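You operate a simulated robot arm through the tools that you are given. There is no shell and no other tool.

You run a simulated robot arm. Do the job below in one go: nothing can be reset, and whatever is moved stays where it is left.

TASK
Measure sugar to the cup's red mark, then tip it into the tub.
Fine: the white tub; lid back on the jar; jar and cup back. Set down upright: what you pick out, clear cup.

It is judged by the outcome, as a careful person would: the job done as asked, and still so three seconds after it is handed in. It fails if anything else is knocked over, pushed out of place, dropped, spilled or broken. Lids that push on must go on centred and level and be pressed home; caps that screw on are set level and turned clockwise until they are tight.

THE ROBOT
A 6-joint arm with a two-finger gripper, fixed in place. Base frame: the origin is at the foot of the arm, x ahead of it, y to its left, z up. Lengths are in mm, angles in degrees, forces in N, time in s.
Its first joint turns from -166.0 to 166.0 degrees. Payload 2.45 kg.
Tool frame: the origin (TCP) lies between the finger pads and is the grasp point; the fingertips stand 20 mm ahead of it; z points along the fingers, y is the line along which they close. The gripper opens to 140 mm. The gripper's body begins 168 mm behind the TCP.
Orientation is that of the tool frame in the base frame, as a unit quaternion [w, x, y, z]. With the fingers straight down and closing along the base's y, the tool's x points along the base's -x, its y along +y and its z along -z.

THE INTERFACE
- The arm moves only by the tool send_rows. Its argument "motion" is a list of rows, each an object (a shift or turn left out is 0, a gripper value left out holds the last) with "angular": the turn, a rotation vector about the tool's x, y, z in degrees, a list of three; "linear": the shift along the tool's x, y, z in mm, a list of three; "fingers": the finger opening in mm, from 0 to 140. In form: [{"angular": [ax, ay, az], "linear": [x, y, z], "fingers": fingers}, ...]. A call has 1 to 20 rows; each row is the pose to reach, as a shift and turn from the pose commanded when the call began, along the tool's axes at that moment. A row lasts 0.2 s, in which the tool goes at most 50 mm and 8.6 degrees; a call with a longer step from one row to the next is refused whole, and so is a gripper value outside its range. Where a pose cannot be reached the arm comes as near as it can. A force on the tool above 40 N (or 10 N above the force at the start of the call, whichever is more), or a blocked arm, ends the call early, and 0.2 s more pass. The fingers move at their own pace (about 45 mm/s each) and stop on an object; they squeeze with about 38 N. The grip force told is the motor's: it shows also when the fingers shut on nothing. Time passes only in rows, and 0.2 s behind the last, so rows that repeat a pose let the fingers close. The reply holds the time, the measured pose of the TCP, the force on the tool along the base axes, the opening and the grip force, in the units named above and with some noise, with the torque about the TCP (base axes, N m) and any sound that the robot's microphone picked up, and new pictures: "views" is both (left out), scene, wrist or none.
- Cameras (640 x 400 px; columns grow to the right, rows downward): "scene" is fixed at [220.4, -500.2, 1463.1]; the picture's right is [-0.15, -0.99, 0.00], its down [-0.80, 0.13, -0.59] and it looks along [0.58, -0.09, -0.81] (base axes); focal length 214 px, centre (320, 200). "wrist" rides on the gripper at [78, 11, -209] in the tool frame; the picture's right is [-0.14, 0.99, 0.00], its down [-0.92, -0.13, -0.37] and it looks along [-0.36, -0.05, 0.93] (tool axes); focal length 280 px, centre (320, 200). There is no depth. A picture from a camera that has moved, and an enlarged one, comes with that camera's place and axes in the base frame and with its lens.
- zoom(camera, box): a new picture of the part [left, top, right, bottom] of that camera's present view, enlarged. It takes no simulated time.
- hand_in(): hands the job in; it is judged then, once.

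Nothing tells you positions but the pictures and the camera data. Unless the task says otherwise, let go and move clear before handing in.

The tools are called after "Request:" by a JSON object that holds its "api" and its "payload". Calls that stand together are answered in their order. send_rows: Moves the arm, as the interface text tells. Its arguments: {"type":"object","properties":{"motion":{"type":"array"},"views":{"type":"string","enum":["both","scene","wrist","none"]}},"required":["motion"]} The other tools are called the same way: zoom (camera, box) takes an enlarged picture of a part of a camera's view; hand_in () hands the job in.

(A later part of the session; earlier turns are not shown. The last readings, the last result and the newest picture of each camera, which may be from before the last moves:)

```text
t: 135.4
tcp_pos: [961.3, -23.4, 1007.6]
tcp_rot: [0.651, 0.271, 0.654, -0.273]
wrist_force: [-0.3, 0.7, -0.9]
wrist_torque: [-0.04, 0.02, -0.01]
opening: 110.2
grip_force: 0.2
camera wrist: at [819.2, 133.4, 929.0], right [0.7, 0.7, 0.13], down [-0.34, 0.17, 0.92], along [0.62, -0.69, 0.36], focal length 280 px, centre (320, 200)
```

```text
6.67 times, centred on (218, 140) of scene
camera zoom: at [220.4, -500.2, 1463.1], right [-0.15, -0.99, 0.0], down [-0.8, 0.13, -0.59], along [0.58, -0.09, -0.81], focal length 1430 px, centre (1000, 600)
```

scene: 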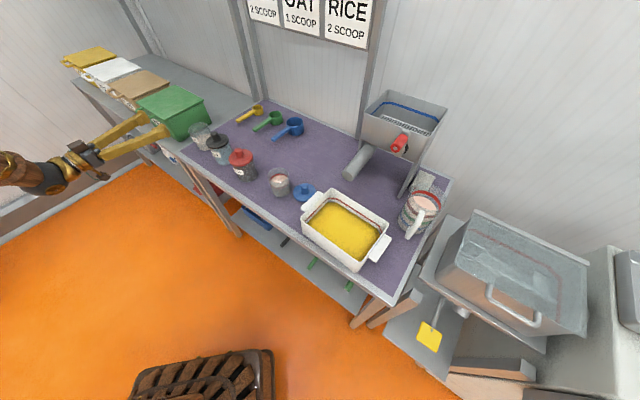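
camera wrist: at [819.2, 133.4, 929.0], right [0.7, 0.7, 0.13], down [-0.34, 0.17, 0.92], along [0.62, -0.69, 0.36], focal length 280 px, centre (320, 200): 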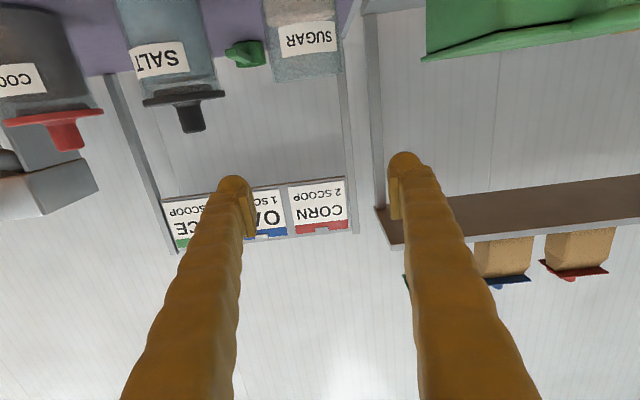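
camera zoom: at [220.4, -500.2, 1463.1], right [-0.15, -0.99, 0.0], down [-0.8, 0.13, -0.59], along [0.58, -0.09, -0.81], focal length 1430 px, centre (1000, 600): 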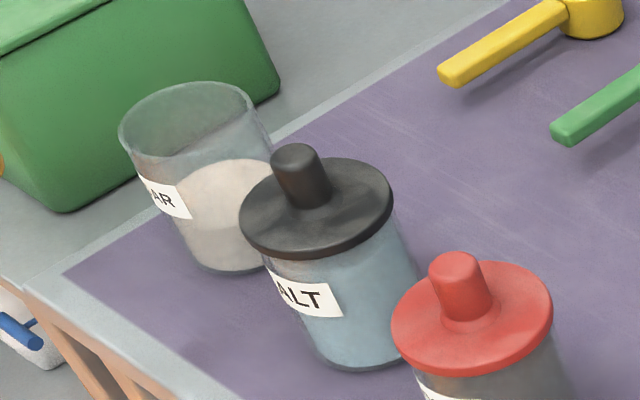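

I'll take the same zoom as before the jar was moved, so I can compare positions directly.

Request:
{"api": "zoom", "payload": {"camera": "scene", "box": [150, 100, 250, 165]}}

Request:
{"api": "zoom", "payload": {"camera": "scene", "box": [180, 115, 220, 155]}}

```text
6.15 times, centred on (200, 132) of scene
camera zoom: at [220.4, -500.2, 1463.1], right [-0.15, -0.99, 0.0], down [-0.8, 0.13, -0.59], along [0.58, -0.09, -0.81], focal length 1320 px, centre (1058, 615)
```

zoom: 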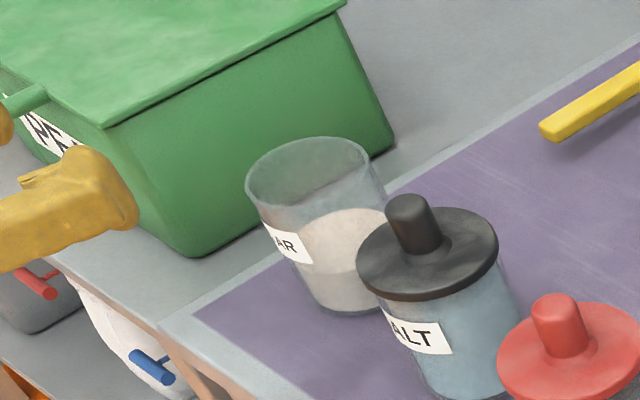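

```text
10.00 times, centred on (200, 135) of scene
camera zoom: at [220.4, -500.2, 1463.1], right [-0.15, -0.99, 0.0], down [-0.8, 0.13, -0.59], along [0.58, -0.09, -0.81], focal length 2145 px, centre (1520, 850)
```

zoom: 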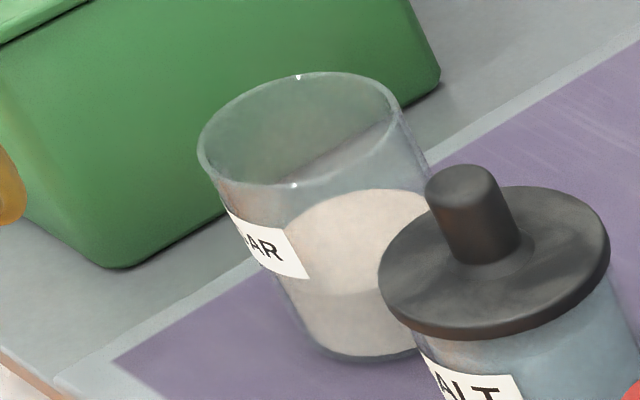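

The jar stands upright about 5 mm forward of its start, which is fine. I'll go fetch the lid, returning to the standoff in front of it.

Request:
{"api": "send_rows", "payload": {"motion": [{"linear": [0, -30, 5], "fingers": 60}, {"linear": [0, -70, 13], "fingers": 44}, {"linear": [0, -115, 22], "fingers": 44}, {"linear": [0, -160, 31]}, {"linear": [0, -205, 40]}, {"linear": [0, -250, 48]}, {"linear": [0, -295, 57]}, {"linear": [0, -340, 66]}, {"linear": [0, -385, 74]}, {"linear": [0, -430, 83]}, {"linear": [0, -470, 91]}, {"linear": [0, -505, 98]}, {"linear": [0, -529, 102]}, {"linear": [0, -529, 102]}], "views": "scene"}}

Request:
{"api": "zoom", "payload": {"camera": "scene", "box": [240, 150, 340, 230]}}

Request:
{"api": "zoom", "payload": {"camera": "wrist", "box": [0, 0, 640, 200]}}

```text
t: 138.4
tcp_pos: [655.8, -469.2, 1011.2]
tcp_rot: [0.651, 0.269, 0.656, -0.272]
wrist_force: [-0.5, -0.2, 0.9]
wrist_torque: [0.02, 0.01, 0.01]
opening: 43.8
grip_force: 0.0
```

scene: 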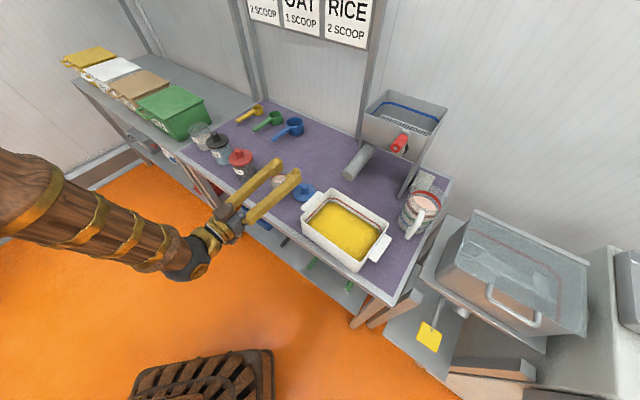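

```text
5.00 times, centred on (290, 190) of scene
camera zoom: at [220.4, -500.2, 1463.1], right [-0.15, -0.99, 0.0], down [-0.8, 0.13, -0.59], along [0.58, -0.09, -0.81], focal length 1072 px, centre (470, 250)
```

zoom: 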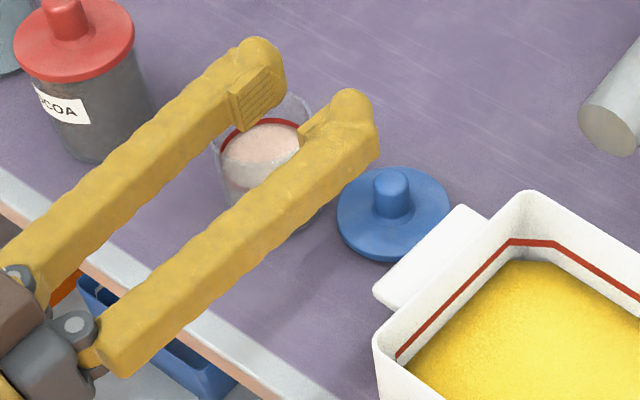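

```text
1.00 times, centred on (320, 100) of wrist (not enlarged: the box is as wide or as high as the picture)
camera zoom: at [515.1, -312.6, 933.4], right [0.7, 0.7, 0.13], down [-0.34, 0.17, 0.92], along [0.62, -0.69, 0.36], focal length 280 px, centre (320, 300)
```

zoom: 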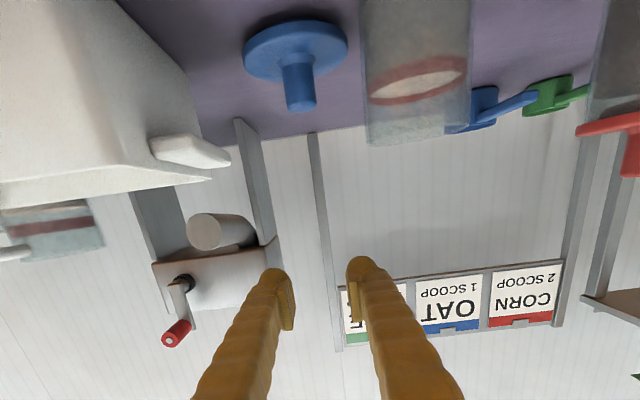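

Request:
{"api": "send_rows", "payload": {"motion": [{"linear": [35, 0, 0]}, {"linear": [75, 0, 0]}, {"linear": [110, 0, 0]}, {"linear": [135, 0, 0]}, {"linear": [148, 0, 0]}, {"linear": [151, 0, 0]}, {"linear": [151, 0, 0]}], "views": "both"}}

Request:
{"api": "zoom", "payload": {"camera": "wrist", "box": [240, 130, 400, 230]}}

Request:
{"api": "zoom", "payload": {"camera": "scene", "box": [260, 160, 320, 220]}}

```text
t: 140.0
tcp_pos: [656.1, -468.2, 859.3]
tcp_rot: [0.651, 0.27, 0.655, -0.272]
wrist_force: [0.0, -0.2, 0.4]
wrist_torque: [-0.02, -0.02, 0.01]
opening: 43.9
grip_force: 0.0
camera wrist: at [514.9, -312.3, 780.7], right [0.7, 0.7, 0.13], down [-0.34, 0.17, 0.92], along [0.62, -0.69, 0.36], focal length 280 px, centre (320, 200)
```

scene: 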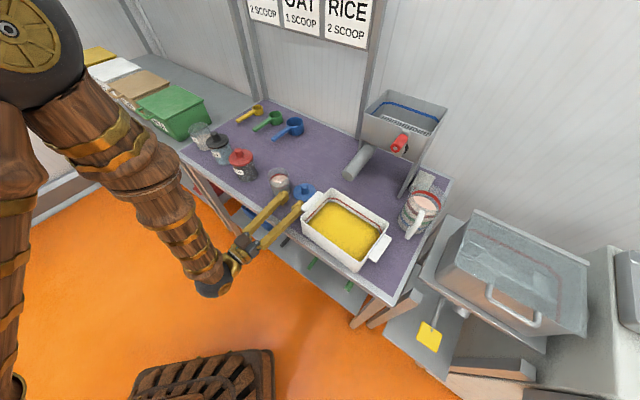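
wrist: 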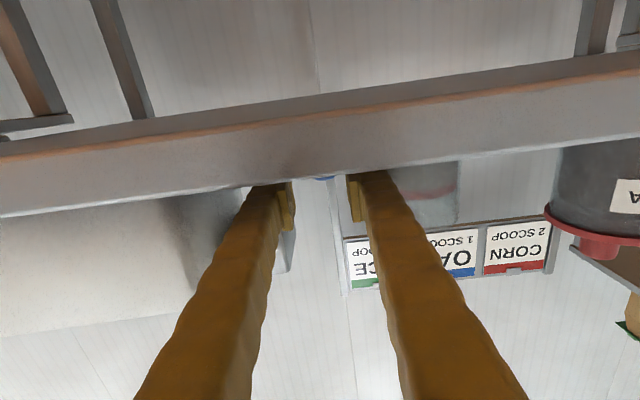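

```text
4.00 times, centred on (320, 180) of wrist
camera zoom: at [514.9, -312.3, 780.7], right [0.7, 0.7, 0.13], down [-0.34, 0.17, 0.92], along [0.62, -0.69, 0.36], focal length 1122 px, centre (320, 280)
```

zoom: 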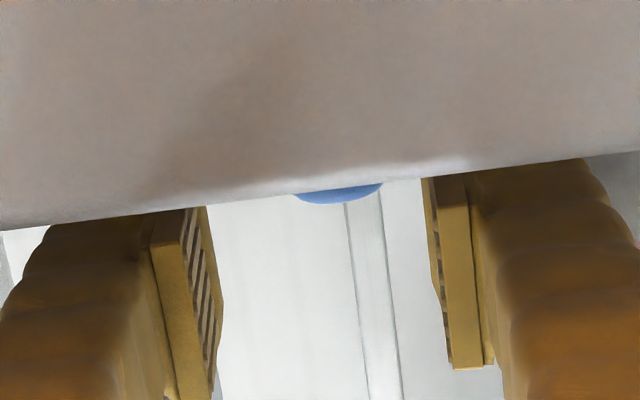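

```text
6.67 times, centred on (290, 190) of scene
camera zoom: at [220.4, -500.2, 1463.1], right [-0.15, -0.99, 0.0], down [-0.8, 0.13, -0.59], along [0.58, -0.09, -0.81], focal length 1430 px, centre (520, 267)
```

zoom: 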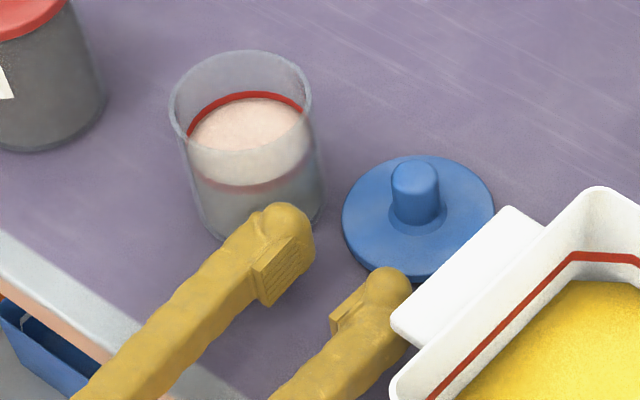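

The knob appears about 4 mm to the left of the finger midline. I'll correct that while advancing partway.

Request:
{"api": "send_rows", "payload": {"motion": [{"linear": [0, 4, 0]}, {"linear": [0, 4, 20]}, {"linear": [0, 4, 40]}, {"linear": [0, 4, 40]}], "views": "scene"}}

Request:
{"api": "zoom", "payload": {"camera": "wrist", "box": [240, 130, 400, 230]}}

Request:
{"api": "zoom", "payload": {"camera": "scene", "box": [260, 160, 320, 220]}}

```text
t: 141.0
tcp_pos: [686.1, -493.2, 859.5]
tcp_rot: [0.651, 0.27, 0.655, -0.272]
wrist_force: [0.3, 0.1, -0.2]
wrist_torque: [-0.02, -0.02, 0.0]
opening: 43.9
grip_force: 0.0
```

scene: 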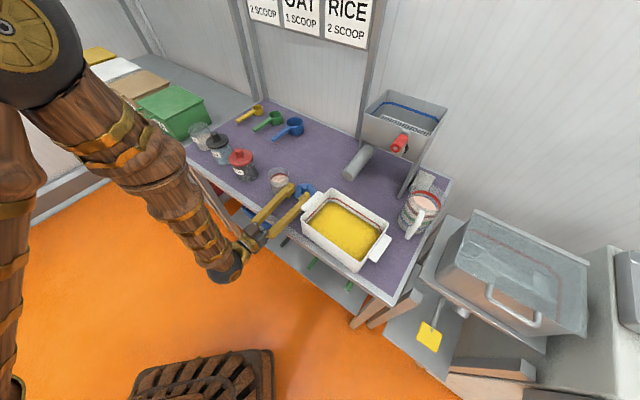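

```text
4.00 times, centred on (320, 180) of wrist
camera zoom: at [545.8, -337.7, 781.9], right [0.7, 0.7, 0.13], down [-0.34, 0.17, 0.92], along [0.62, -0.69, 0.36], focal length 1122 px, centre (320, 280)
```

zoom: 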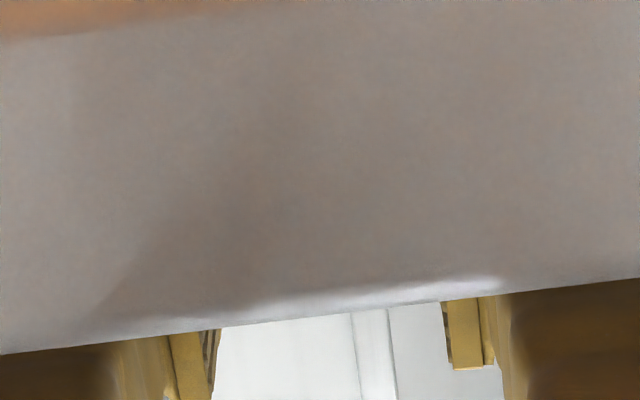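

```text
6.67 times, centred on (290, 190) of scene
camera zoom: at [220.4, -500.2, 1463.1], right [-0.15, -0.99, 0.0], down [-0.8, 0.13, -0.59], along [0.58, -0.09, -0.81], focal length 1430 px, centre (520, 267)
```

zoom: 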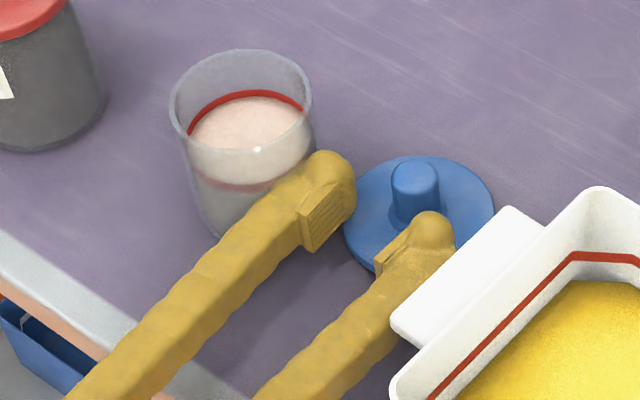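

Request:
{"api": "send_rows", "payload": {"motion": [{"linear": [0, 0, 12]}, {"linear": [0, 0, 24]}, {"linear": [0, 0, 34]}, {"linear": [0, 0, 34]}], "views": "scene"}}

Request:
{"api": "zoom", "payload": {"camera": "scene", "box": [270, 160, 330, 210]}}

```text
t: 142.0
tcp_pos: [711.0, -518.4, 859.7]
tcp_rot: [0.651, 0.27, 0.655, -0.273]
wrist_force: [-0.3, 0.5, -0.1]
wrist_torque: [-0.03, 0.01, 0.01]
opening: 44.1
grip_force: 0.0
```

scene: 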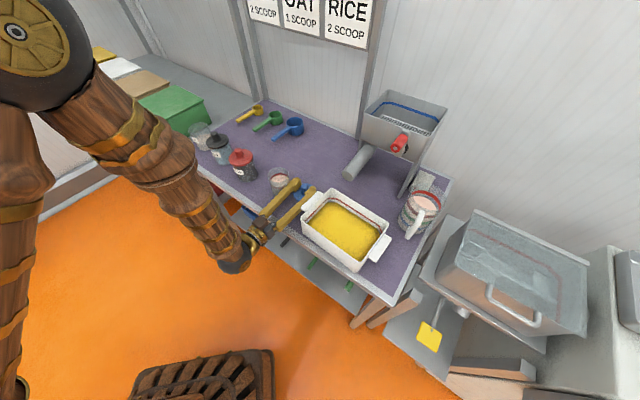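

```text
8.00 times, centred on (300, 185) of scene
camera zoom: at [220.4, -500.2, 1463.1], right [-0.15, -0.99, 0.0], down [-0.8, 0.13, -0.59], along [0.58, -0.09, -0.81], focal length 1716 px, centre (480, 320)
```

zoom: 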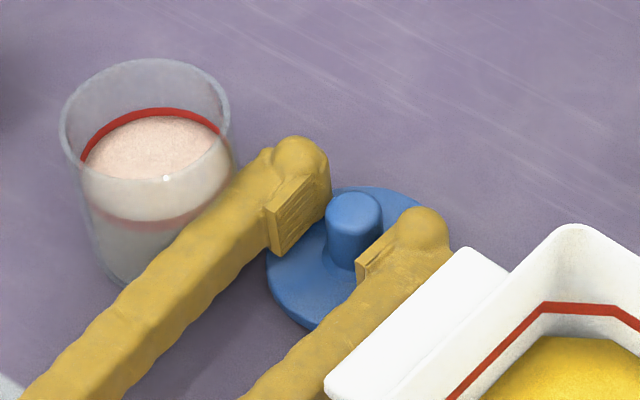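

The knob is between the pads. I'll drop 2 mm to the same grip height as before and close.

Request:
{"api": "send_rows", "payload": {"motion": [{"linear": [1, 0, 0]}, {"linear": [2, 0, 0]}, {"linear": [2, 0, 0], "fingers": 30}, {"linear": [2, 0, 0], "fingers": 10}, {"linear": [2, 0, 0], "fingers": 10}, {"linear": [2, 0, 0], "fingers": 10}, {"linear": [2, 0, 0], "fingers": 10}], "views": "scene"}}

Request:
{"api": "zoom", "payload": {"camera": "scene", "box": [270, 160, 330, 210]}}

```text
t: 143.6
tcp_pos: [710.6, -517.6, 856.7]
tcp_rot: [0.651, 0.27, 0.655, -0.273]
wrist_force: [1.3, 0.3, 3.2]
wrist_torque: [0.0, -0.08, -0.05]
opening: 21.5
grip_force: 37.5
```

scene: 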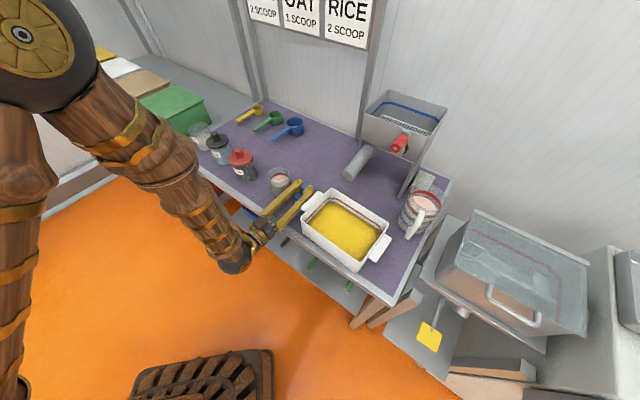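

```text
8.00 times, centred on (300, 185) of scene
camera zoom: at [220.4, -500.2, 1463.1], right [-0.15, -0.99, 0.0], down [-0.8, 0.13, -0.59], along [0.58, -0.09, -0.81], focal length 1716 px, centre (480, 320)
```

zoom: 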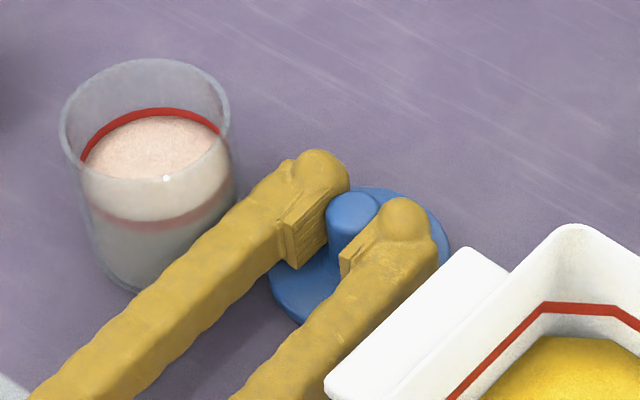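

The lid is gripped (21.5 mm) and hardly moved. I'll lift it straight up and check it's level.

Request:
{"api": "send_rows", "payload": {"motion": [{"linear": [-3, 0, 0]}, {"linear": [-12, 0, 0]}, {"linear": [-35, 0, 0]}, {"linear": [-70, 0, 0]}, {"linear": [-110, 0, 0]}, {"linear": [-145, 0, 0]}, {"linear": [-165, 0, 0]}, {"linear": [-165, 0, 0]}], "views": "both"}}

Request:
{"api": "zoom", "payload": {"camera": "wrist", "box": [240, 120, 400, 220]}}

```text
t: 145.4
tcp_pos: [711.0, -516.5, 1023.9]
tcp_rot: [0.65, 0.271, 0.655, -0.274]
wrist_force: [0.1, -0.6, -0.4]
wrist_torque: [-0.01, 0.03, 0.0]
opening: 21.2
grip_force: 38.0
camera wrist: at [570.1, -361.7, 944.3], right [0.7, 0.7, 0.13], down [-0.34, 0.17, 0.92], along [0.62, -0.69, 0.36], focal length 280 px, centre (320, 200)
```

scene: 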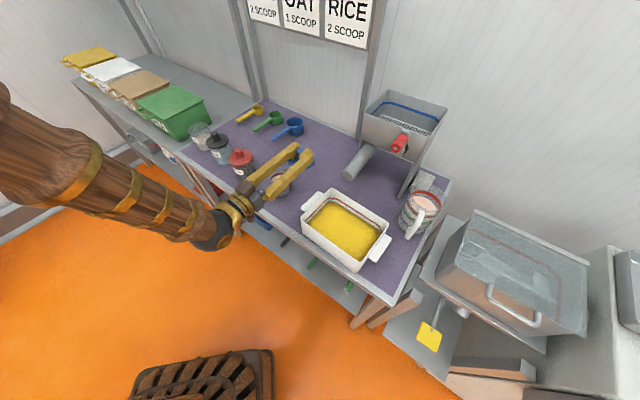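
wrist: 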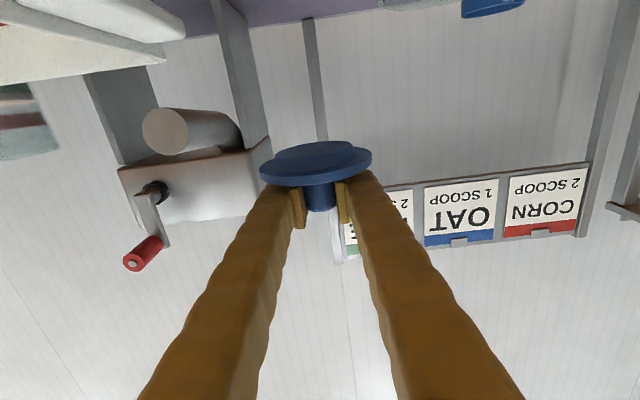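

```text
4.00 times, centred on (320, 170) of wrist
camera zoom: at [570.1, -361.7, 944.3], right [0.7, 0.7, 0.13], down [-0.34, 0.17, 0.92], along [0.62, -0.69, 0.36], focal length 1122 px, centre (320, 320)
```

zoom: 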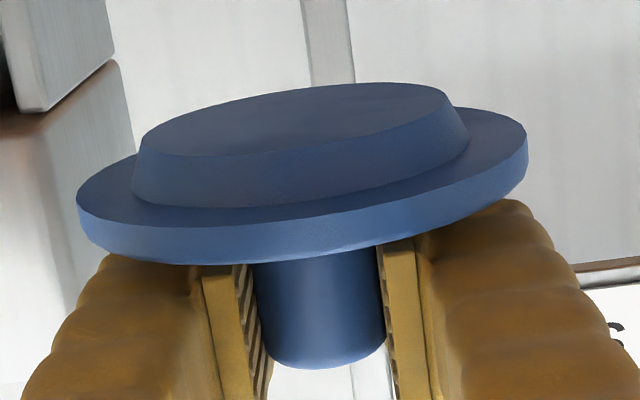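

The lid is level and held the same way as before, and its tapered plug should help it centre. I'll carry it back over the sugar jar.

Request:
{"api": "send_rows", "payload": {"motion": [{"linear": [0, 20, -2]}, {"linear": [0, 55, -4]}, {"linear": [0, 95, -8]}, {"linear": [0, 135, -11]}, {"linear": [0, 175, -14]}, {"linear": [0, 215, -17]}, {"linear": [0, 255, -20]}, {"linear": [0, 295, -24]}, {"linear": [0, 335, -27]}, {"linear": [0, 375, -30]}, {"linear": [0, 415, -33]}, {"linear": [0, 455, -37]}, {"linear": [0, 490, -39]}, {"linear": [0, 512, -41]}, {"linear": [0, 522, -42]}, {"linear": [0, 522, -42]}], "views": "both"}}

Request:
{"api": "zoom", "payload": {"camera": "wrist", "box": [200, 0, 440, 240]}}

Request:
{"api": "zoom", "payload": {"camera": "scene", "box": [150, 90, 250, 165]}}

```text
t: 148.8
tcp_pos: [1054.5, -118.4, 1020.4]
tcp_rot: [0.651, 0.27, 0.655, -0.273]
wrist_force: [0.8, 0.9, 0.1]
wrist_torque: [0.02, 0.01, 0.02]
opening: 21.3
grip_force: 37.6
camera wrist: at [912.4, 37.6, 941.1], right [0.7, 0.7, 0.13], down [-0.34, 0.17, 0.92], along [0.62, -0.69, 0.36], focal length 280 px, centre (320, 200)
```

scene: 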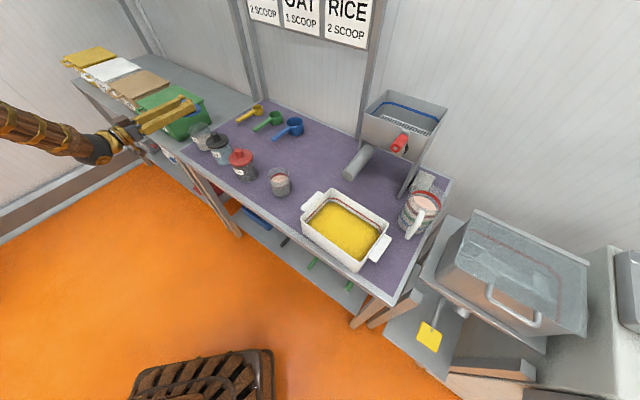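
wrist: 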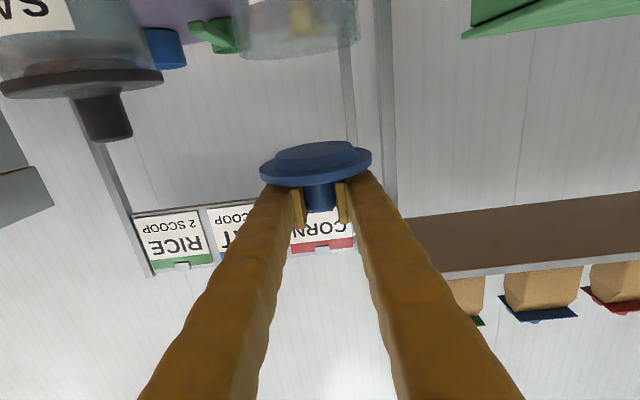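

```text
1.67 times, centred on (320, 120) of wrist
camera zoom: at [912.4, 37.6, 941.1], right [0.7, 0.7, 0.13], down [-0.34, 0.17, 0.92], along [0.62, -0.69, 0.36], focal length 467 px, centre (320, 333)
```

zoom: 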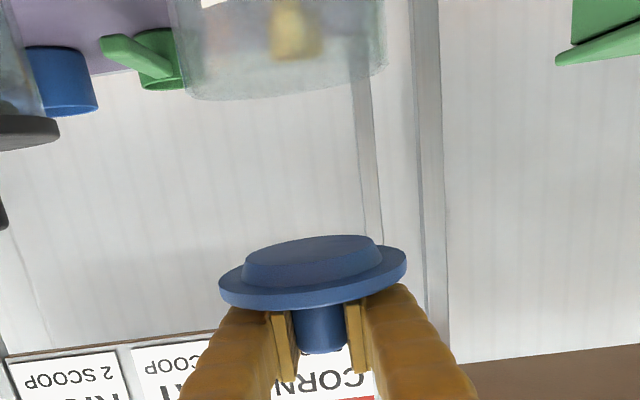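

```text
5.33 times, centred on (200, 128) of scene
camera zoom: at [220.4, -500.2, 1463.1], right [-0.15, -0.99, 0.0], down [-0.8, 0.13, -0.59], along [0.58, -0.09, -0.81], focal length 1144 px, centre (960, 587)
```

zoom: 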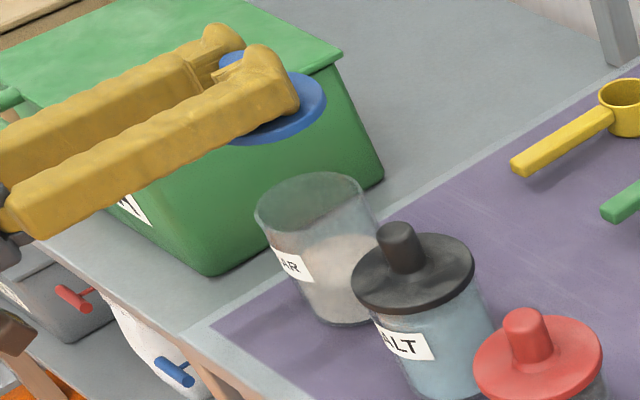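

Lowering to a hover about 10 mm above the rim to check alignment.

Request:
{"api": "send_rows", "payload": {"motion": [{"linear": [20, -1, -1]}, {"linear": [40, -2, -2]}, {"linear": [52, -2, -3]}, {"linear": [58, -2, -3]}, {"linear": [58, -2, -3]}], "views": "none"}}

Request:
{"api": "zoom", "payload": {"camera": "wrist", "box": [240, 60, 400, 220]}}

Request:
{"api": "zoom", "payload": {"camera": "scene", "box": [170, 100, 240, 160]}}

```text
t: 150.0
tcp_pos: [1050.2, -119.9, 960.8]
tcp_rot: [0.651, 0.269, 0.656, -0.272]
wrist_force: [-0.2, -0.9, 0.1]
wrist_torque: [0.01, -0.02, 0.02]
opening: 20.7
grip_force: 38.7
```

```text
2.50 times, centred on (320, 140) of wrist
camera zoom: at [907.9, 36.3, 883.0], right [0.7, 0.7, 0.13], down [-0.34, 0.17, 0.92], along [0.62, -0.69, 0.36], focal length 701 px, centre (320, 350)
```

zoom: 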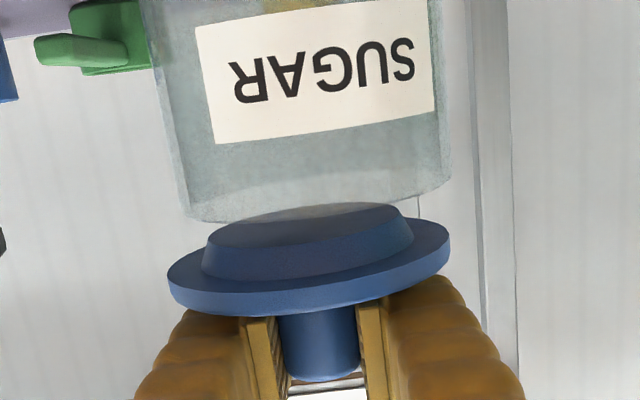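

```text
6.67 times, centred on (205, 130) of scene
camera zoom: at [220.4, -500.2, 1463.1], right [-0.15, -0.99, 0.0], down [-0.8, 0.13, -0.59], along [0.58, -0.09, -0.81], focal length 1430 px, centre (1087, 667)
```

zoom: 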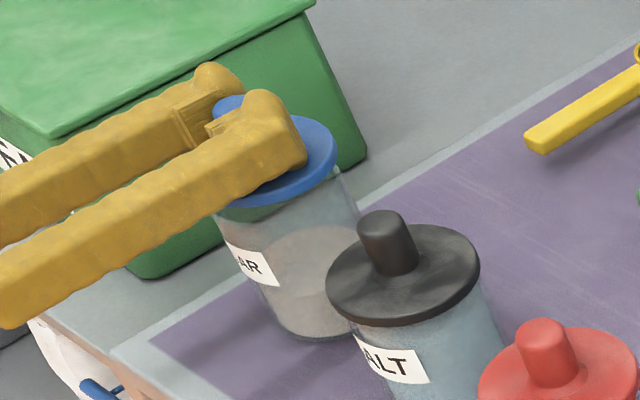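

Both views agree: the lid needs to move about 5.5 mm left, and the depth looks right. I'll correct and recheck.

Request:
{"api": "send_rows", "payload": {"motion": [{"linear": [0, 3, 0]}, {"linear": [0, 5.6, 0]}, {"linear": [0, 5.6, 0]}], "views": "none"}}

Request:
{"api": "zoom", "payload": {"camera": "wrist", "box": [240, 60, 400, 220]}}

Request:
{"api": "zoom", "payload": {"camera": "scene", "box": [180, 110, 225, 155]}}

```text
t: 150.8
tcp_pos: [1052.4, -116.2, 961.9]
tcp_rot: [0.651, 0.271, 0.655, -0.273]
wrist_force: [0.0, 0.2, -0.2]
wrist_torque: [0.04, -0.01, 0.05]
opening: 20.6
grip_force: 38.0
```

```text
2.50 times, centred on (320, 140) of wrist
camera zoom: at [911.7, 40.3, 883.9], right [0.7, 0.7, 0.13], down [-0.34, 0.17, 0.92], along [0.62, -0.69, 0.36], focal length 701 px, centre (320, 350)
```

zoom: 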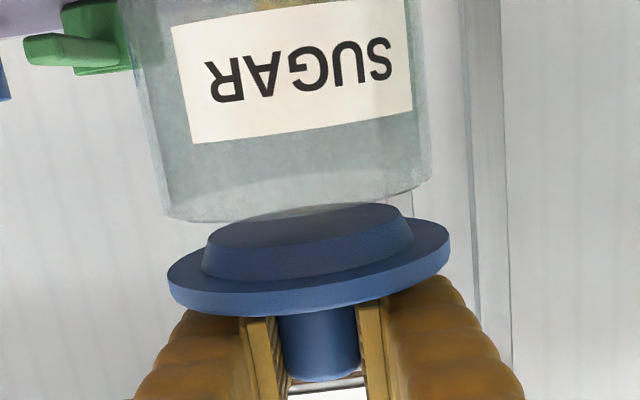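

```text
8.89 times, centred on (202, 132) of scene
camera zoom: at [220.4, -500.2, 1463.1], right [-0.15, -0.99, 0.0], down [-0.8, 0.13, -0.59], along [0.58, -0.09, -0.81], focal length 1906 px, centre (1364, 800)
```

zoom: 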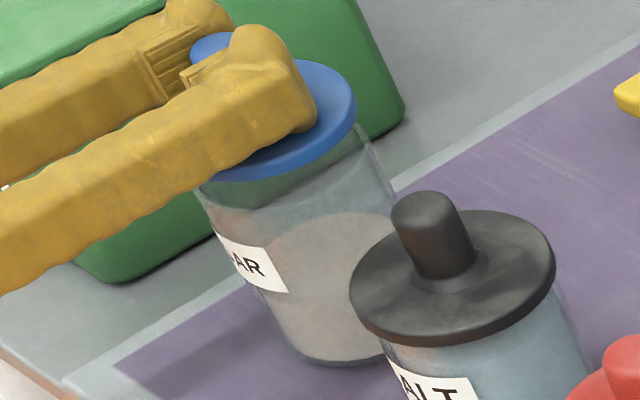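

Laterally it's centred to within 1 mm. I'll lower to just above the rim to check the depth alignment more reliably.

Request:
{"api": "send_rows", "payload": {"motion": [{"linear": [4, 0, 0]}, {"linear": [8, 0, 0]}, {"linear": [8, 0, 0]}], "views": "none"}}

Request:
{"api": "zoom", "payload": {"camera": "wrist", "box": [250, 110, 390, 200]}}

Request:
{"api": "zoom", "payload": {"camera": "scene", "box": [180, 112, 220, 148]}}

```text
t: 151.6
tcp_pos: [1052.9, -115.9, 954.1]
tcp_rot: [0.651, 0.27, 0.655, -0.272]
wrist_force: [-0.2, -0.7, 0.1]
wrist_torque: [0.01, 0.0, 0.01]
opening: 20.9
grip_force: 38.0
```

```text
4.44 times, centred on (320, 155) of wrist
camera zoom: at [911.5, 40.1, 875.6], right [0.7, 0.7, 0.13], down [-0.34, 0.17, 0.92], along [0.62, -0.69, 0.36], focal length 1246 px, centre (320, 400)
```

zoom: 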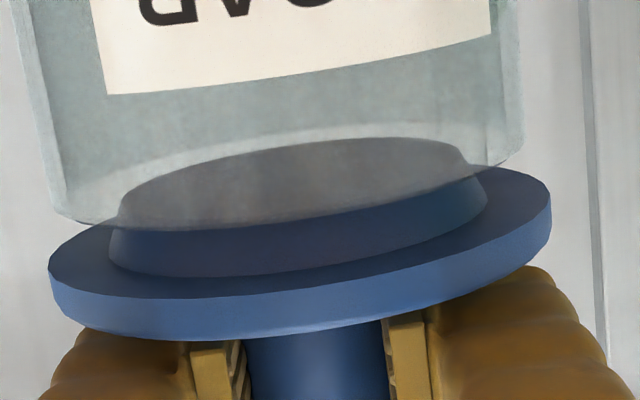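

```text
11.11 times, centred on (200, 130) of scene
camera zoom: at [220.4, -500.2, 1463.1], right [-0.15, -0.99, 0.0], down [-0.8, 0.13, -0.59], along [0.58, -0.09, -0.81], focal length 2383 px, centre (1653, 978)
```

zoom: 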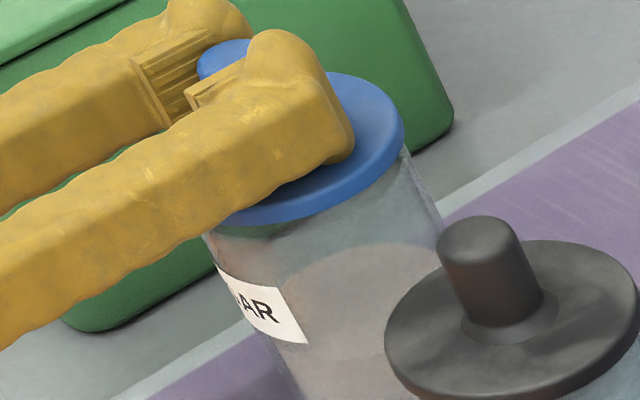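

The lid lines up with the jar rim to within about 1.5 mm in both views. I'll lower it in small steps, watching the force.

Request:
{"api": "send_rows", "payload": {"motion": [{"linear": [2, 0, 0]}, {"linear": [4, 0, 0]}, {"linear": [5, 0, 0]}, {"linear": [5, 0, 0]}], "views": "none"}}

Request:
{"api": "zoom", "payload": {"camera": "wrist", "box": [250, 110, 390, 200]}}

Request:
{"api": "zoom", "payload": {"camera": "scene", "box": [180, 112, 220, 148]}}

```text
t: 152.6
tcp_pos: [1052.7, -115.4, 948.5]
tcp_rot: [0.651, 0.27, 0.655, -0.273]
wrist_force: [0.5, -0.1, 0.2]
wrist_torque: [-0.02, 0.01, -0.01]
opening: 20.7
grip_force: 37.9
```

```text
4.44 times, centred on (320, 155) of wrist
camera zoom: at [910.9, 40.4, 870.2], right [0.7, 0.7, 0.13], down [-0.34, 0.17, 0.92], along [0.62, -0.69, 0.36], focal length 1246 px, centre (320, 400)
```

zoom: 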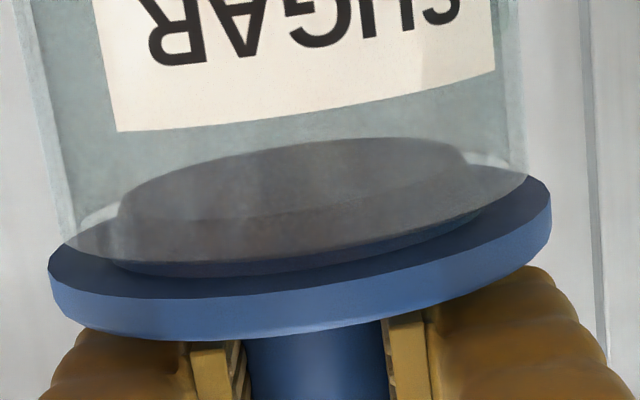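

```text
11.11 times, centred on (200, 130) of scene
camera zoom: at [220.4, -500.2, 1463.1], right [-0.15, -0.99, 0.0], down [-0.8, 0.13, -0.59], along [0.58, -0.09, -0.81], focal length 2383 px, centre (1653, 978)
```

zoom: 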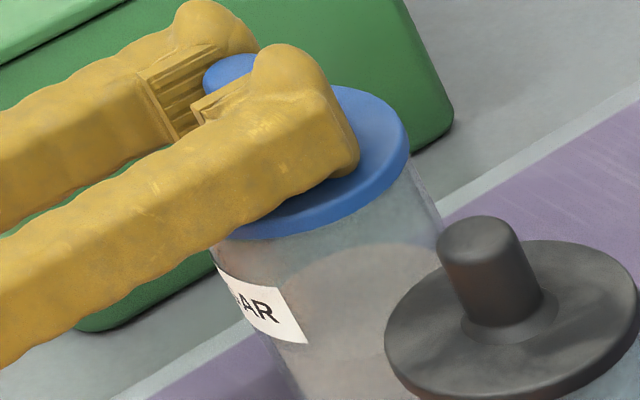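

No contact force and it's well centred. Continuing down in 1 mm steps to seat it.

Request:
{"api": "send_rows", "payload": {"motion": [{"linear": [1, 0, 0]}, {"linear": [2, 0, 0]}, {"linear": [3, 0, 0]}, {"linear": [3, 0, 0]}], "views": "none"}}

Request:
{"api": "send_rows", "payload": {"motion": [{"linear": [1, 0, 0]}, {"linear": [2, 0, 0]}, {"linear": [2, 0, 0]}], "views": "none"}}

```text
t: 153.6
tcp_pos: [1052.8, -115.4, 944.7]
tcp_rot: [0.651, 0.27, 0.655, -0.273]
wrist_force: [0.3, -0.5, -0.3]
wrist_torque: [0.01, 0.01, -0.05]
opening: 20.9
grip_force: 37.5
```

```text
t: 154.4
tcp_pos: [1052.6, -116.5, 945.4]
tcp_rot: [0.652, 0.27, 0.654, -0.273]
wrist_force: [-2.0, -5.1, 16.6]
wrist_torque: [-0.01, 0.04, 0.03]
opening: 20.7
grip_force: 38.0
heard: snap
```

"Snap": the lid seated at about 17 N. I'll check it visually.

Request:
{"api": "zoom", "payload": {"camera": "wrist", "box": [250, 110, 390, 200]}}

Request:
{"api": "zoom", "payload": {"camera": "scene", "box": [180, 112, 220, 148]}}

```text
4.44 times, centred on (320, 155) of wrist
camera zoom: at [912.1, 40.8, 865.9], right [0.7, 0.7, 0.13], down [-0.35, 0.17, 0.92], along [0.62, -0.69, 0.36], focal length 1246 px, centre (320, 400)
```

zoom: 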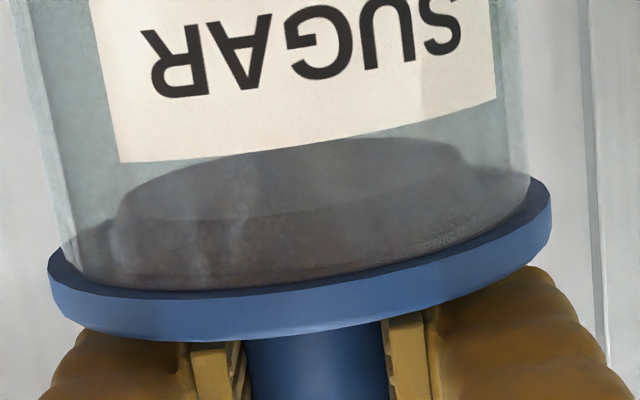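

```text
11.11 times, centred on (200, 130) of scene
camera zoom: at [220.4, -500.2, 1463.1], right [-0.15, -0.99, 0.0], down [-0.8, 0.13, -0.59], along [0.58, -0.09, -0.81], focal length 2383 px, centre (1653, 978)
```

zoom: 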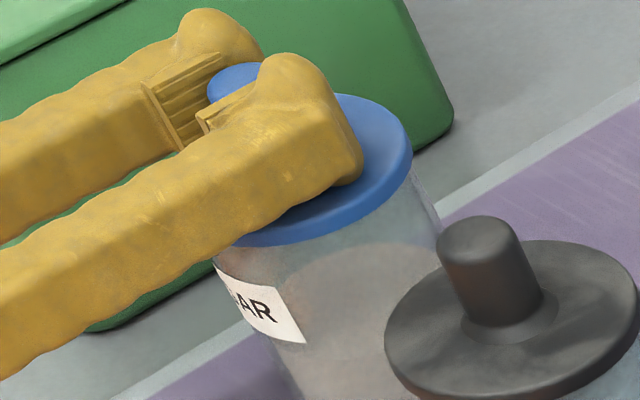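

It looks flush and level. I'll press one more millimetre to be sure it's home, then release.

Request:
{"api": "send_rows", "payload": {"motion": [{"linear": [1, 0, 0]}, {"linear": [1, 0, 0]}], "views": "none"}}

Request:
{"api": "zoom", "payload": {"camera": "wrist", "box": [250, 110, 390, 200]}}

```text
t: 155.0
tcp_pos: [1053.6, -116.2, 943.0]
tcp_rot: [0.652, 0.271, 0.653, -0.273]
wrist_force: [3.2, -7.4, 34.9]
wrist_torque: [-0.01, -0.2, 0.0]
opening: 20.4
grip_force: 38.0
```

```text
4.44 times, centred on (320, 155) of wrist
camera zoom: at [911.9, 40.7, 865.5], right [0.7, 0.7, 0.13], down [-0.35, 0.17, 0.92], along [0.62, -0.69, 0.36], focal length 1246 px, centre (320, 400)
```

zoom: 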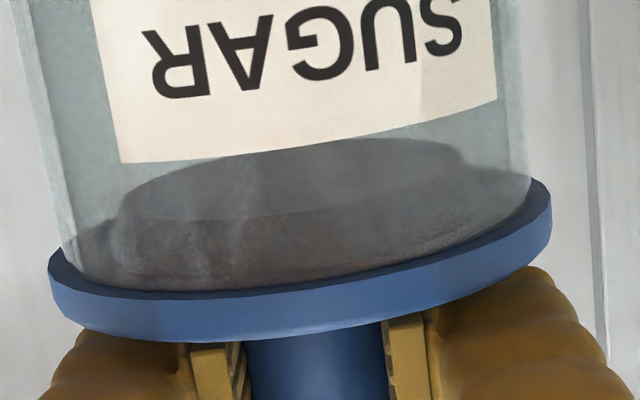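

It's firmly home (35 N, no further travel). I'll ease off the pressure, then open and back out.

Request:
{"api": "send_rows", "payload": {"motion": [{"linear": [-1, 0, 0]}, {"linear": [-2, 0, 0]}, {"linear": [-2, 0, 0]}], "views": "none"}}

Request:
{"api": "send_rows", "payload": {"motion": [{"fingers": 40}, {"fingers": 60}, {"fingers": 60}, {"fingers": 60}, {"fingers": 60}], "views": "none"}}

Request:
{"api": "zoom", "payload": {"camera": "scene", "box": [170, 105, 230, 150]}}

```text
t: 155.8
tcp_pos: [1052.2, -115.1, 943.0]
tcp_rot: [0.651, 0.269, 0.655, -0.272]
wrist_force: [6.7, -3.9, 27.2]
wrist_torque: [0.01, -0.4, -0.06]
opening: 20.5
grip_force: 37.8
```

```text
t: 157.0
tcp_pos: [1052.2, -115.0, 942.3]
tcp_rot: [0.651, 0.27, 0.655, -0.272]
wrist_force: [-0.8, -0.4, 2.8]
wrist_torque: [0.01, -0.09, -0.02]
opening: 58.6
grip_force: 0.2
```

```text
8.89 times, centred on (200, 128) of scene
camera zoom: at [220.4, -500.2, 1463.1], right [-0.15, -0.99, 0.0], down [-0.8, 0.13, -0.59], along [0.58, -0.09, -0.81], focal length 1906 px, centre (1387, 844)
```

zoom: 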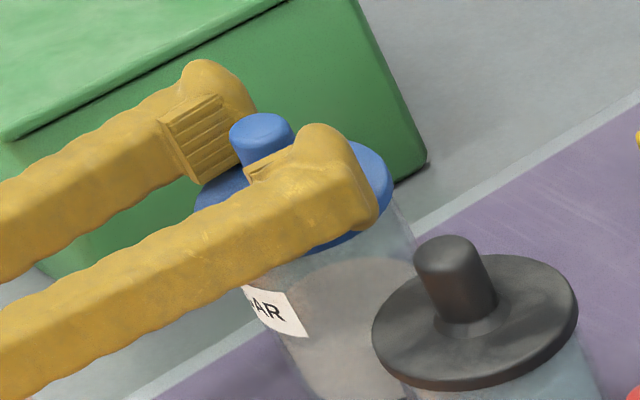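

Request:
{"api": "send_rows", "payload": {"motion": [{"linear": [-2, 0, 0]}, {"linear": [-4, 0, 0]}, {"linear": [-4, 0, -15]}, {"linear": [-4, 0, -45]}, {"linear": [-4, 0, -80]}, {"linear": [-4, 0, -115]}, {"linear": [-20, 0, -130]}, {"linear": [-60, 0, -130]}, {"linear": [-60, 0, -130]}], "views": "both"}}

Request:
{"api": "zoom", "payload": {"camera": "wrist", "box": [220, 0, 420, 130]}}

Request:
{"api": "zoom", "payload": {"camera": "scene", "box": [170, 110, 266, 170]}}

```text
t: 159.0
tcp_pos: [960.0, -25.6, 1005.9]
tcp_rot: [0.651, 0.271, 0.655, -0.273]
wrist_force: [0.3, 1.6, 0.5]
wrist_torque: [0.03, 0.0, -0.01]
opening: 60.1
grip_force: 0.1
camera wrist: at [818.5, 131.0, 926.4], right [0.7, 0.7, 0.13], down [-0.34, 0.17, 0.92], along [0.62, -0.69, 0.36], focal length 280 px, centre (320, 200)
```

scene: 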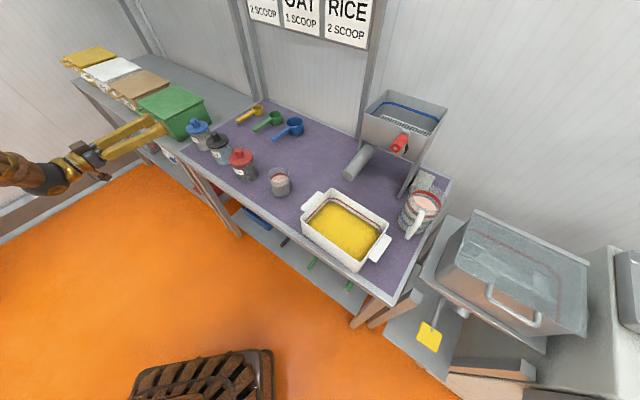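
wrist: 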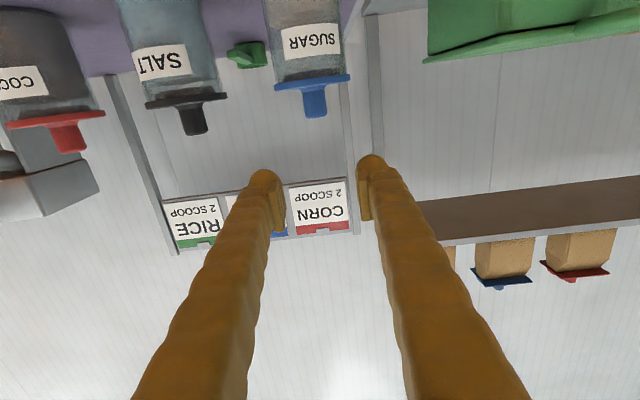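

```text
3.08 times, centred on (320, 65) of wrist
camera zoom: at [818.5, 131.0, 926.4], right [0.7, 0.7, 0.13], down [-0.34, 0.17, 0.92], along [0.62, -0.69, 0.36], focal length 863 px, centre (320, 615)
```

zoom: 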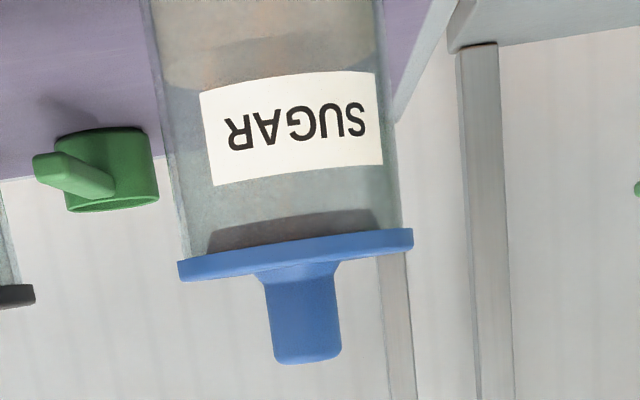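

```text
6.67 times, centred on (218, 140) of scene
camera zoom: at [220.4, -500.2, 1463.1], right [-0.15, -0.99, 0.0], down [-0.8, 0.13, -0.59], along [0.58, -0.09, -0.81], focal length 1430 px, centre (1000, 600)
```

zoom: 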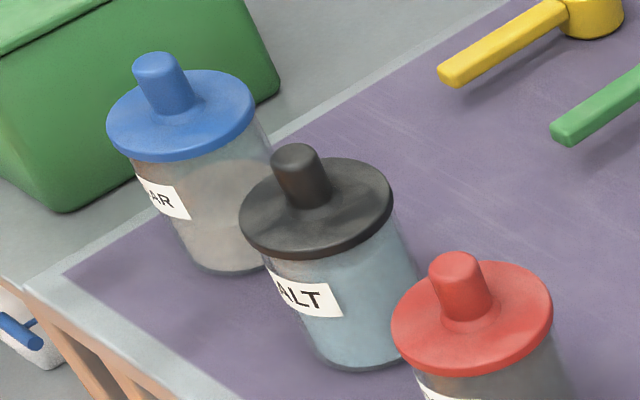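

The lid is on straight and the jar is back in line. Next is the cup: I'll move to a standoff in front of it with the fingers open.

Request:
{"api": "send_rows", "payload": {"motion": [{"linear": [0, -25, 0], "fingers": 110}, {"linear": [0, -65, 2], "fingers": 110}, {"linear": [0, -110, 3], "fingers": 110}, {"linear": [0, -155, 4]}, {"linear": [0, -200, 5]}, {"linear": [0, -245, 7]}, {"linear": [0, -290, 8]}, {"linear": [0, -335, 9]}, {"linear": [0, -380, 10]}, {"linear": [0, -415, 11]}, {"linear": [0, -435, 12]}, {"linear": [0, -440, 12]}, {"linear": [40, -440, 12]}, {"linear": [80, -440, 12]}, {"linear": [115, -440, 12]}, {"linear": [138, -440, 12]}, {"linear": [145, -440, 12]}, {"linear": [145, -440, 12]}], "views": "both"}}

Request:
{"api": "zoom", "payload": {"camera": "wrist", "box": [200, 100, 440, 250]}}

Request:
{"api": "zoom", "payload": {"camera": "scene", "box": [220, 140, 320, 220]}}

```text
t: 162.8
tcp_pos: [693.8, -352.4, 853.8]
tcp_rot: [0.652, 0.27, 0.655, -0.272]
wrist_force: [0.5, 1.1, -0.1]
wrist_torque: [0.02, -0.03, -0.01]
opening: 109.9
grip_force: 0.1
out of reach, approached as far as the arm can: row 9, 10, 11, 12, 13, 14, 15, 16, 17, 18
camera wrist: at [553.1, -196.5, 775.9], right [0.7, 0.7, 0.13], down [-0.35, 0.17, 0.92], along [0.62, -0.69, 0.36], focal length 280 px, centre (320, 200)
```

scene: 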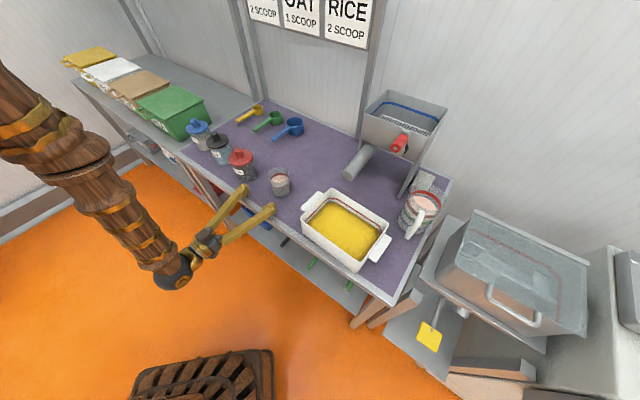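
wrist: 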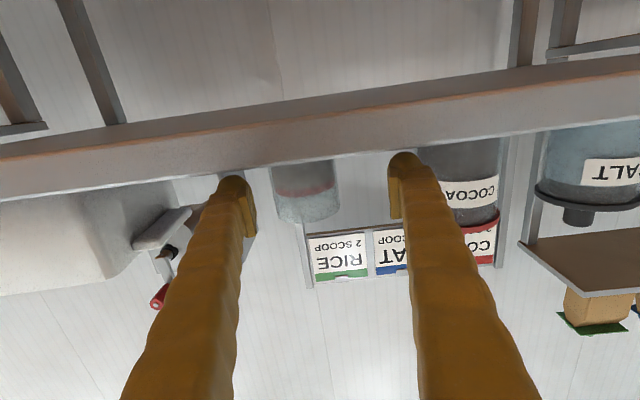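

```text
2.67 times, centred on (320, 175) of wrist
camera zoom: at [553.1, -196.5, 775.9], right [0.7, 0.7, 0.13], down [-0.35, 0.17, 0.92], along [0.62, -0.69, 0.36], focal length 748 px, centre (320, 267)
```

zoom: 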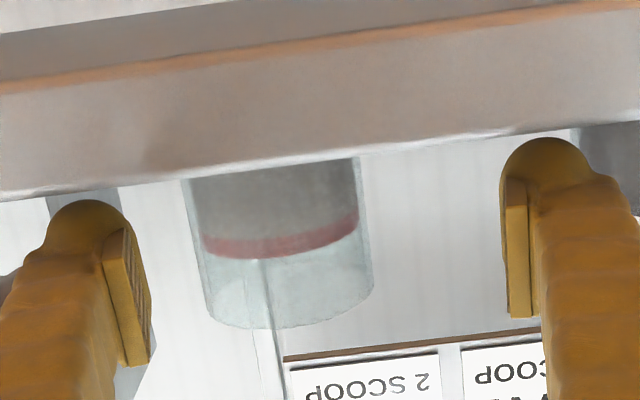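

```text
5.00 times, centred on (270, 180) of scene
camera zoom: at [220.4, -500.2, 1463.1], right [-0.15, -0.99, 0.0], down [-0.8, 0.13, -0.59], along [0.58, -0.09, -0.81], focal length 1072 px, centre (570, 300)
```

zoom: 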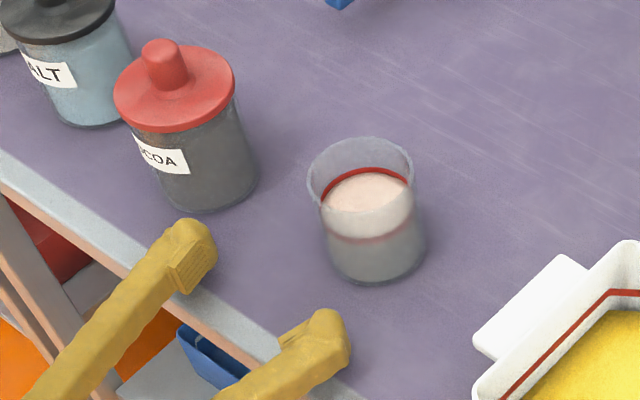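

The cup is 20 mm right and 90 mm ahead of the fingers. I'll shift right first, then advance around it.

Request:
{"api": "send_rows", "payload": {"motion": [{"linear": [-2, -7, 10]}, {"linear": [-4, -14, 18]}, {"linear": [-5, -20.3, 24]}, {"linear": [-5, -20.3, 24]}], "views": "none"}}

Request:
{"api": "zoom", "payload": {"camera": "wrist", "box": [200, 100, 440, 250]}}

Request:
{"api": "zoom", "payload": {"camera": "scene", "box": [230, 140, 320, 220]}}

```text
t: 163.8
tcp_pos: [696.1, -383.5, 859.4]
tcp_rot: [0.651, 0.27, 0.655, -0.272]
wrist_force: [0.5, -0.2, -0.8]
wrist_torque: [0.01, 0.0, 0.01]
opening: 110.0
grip_force: 0.0
```

```text
2.67 times, centred on (320, 175) of wrist
camera zoom: at [555.9, -227.6, 780.5], right [0.7, 0.7, 0.13], down [-0.34, 0.17, 0.92], along [0.62, -0.69, 0.36], focal length 748 px, centre (320, 267)
```

zoom: 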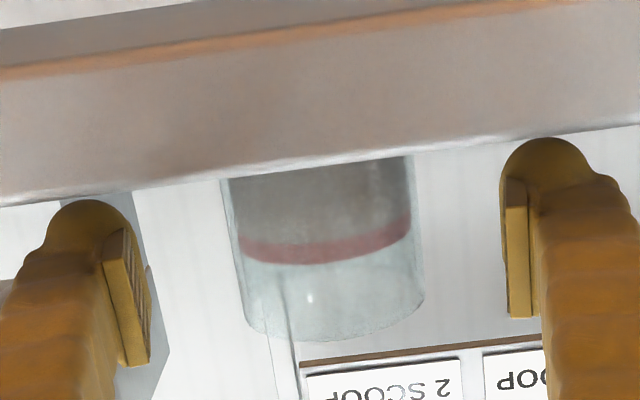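

```text
5.00 times, centred on (275, 180) of scene
camera zoom: at [220.4, -500.2, 1463.1], right [-0.15, -0.99, 0.0], down [-0.8, 0.13, -0.59], along [0.58, -0.09, -0.81], focal length 1072 px, centre (545, 300)
```

zoom: 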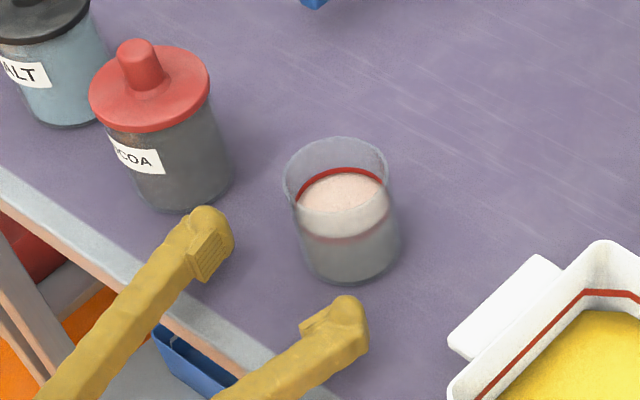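

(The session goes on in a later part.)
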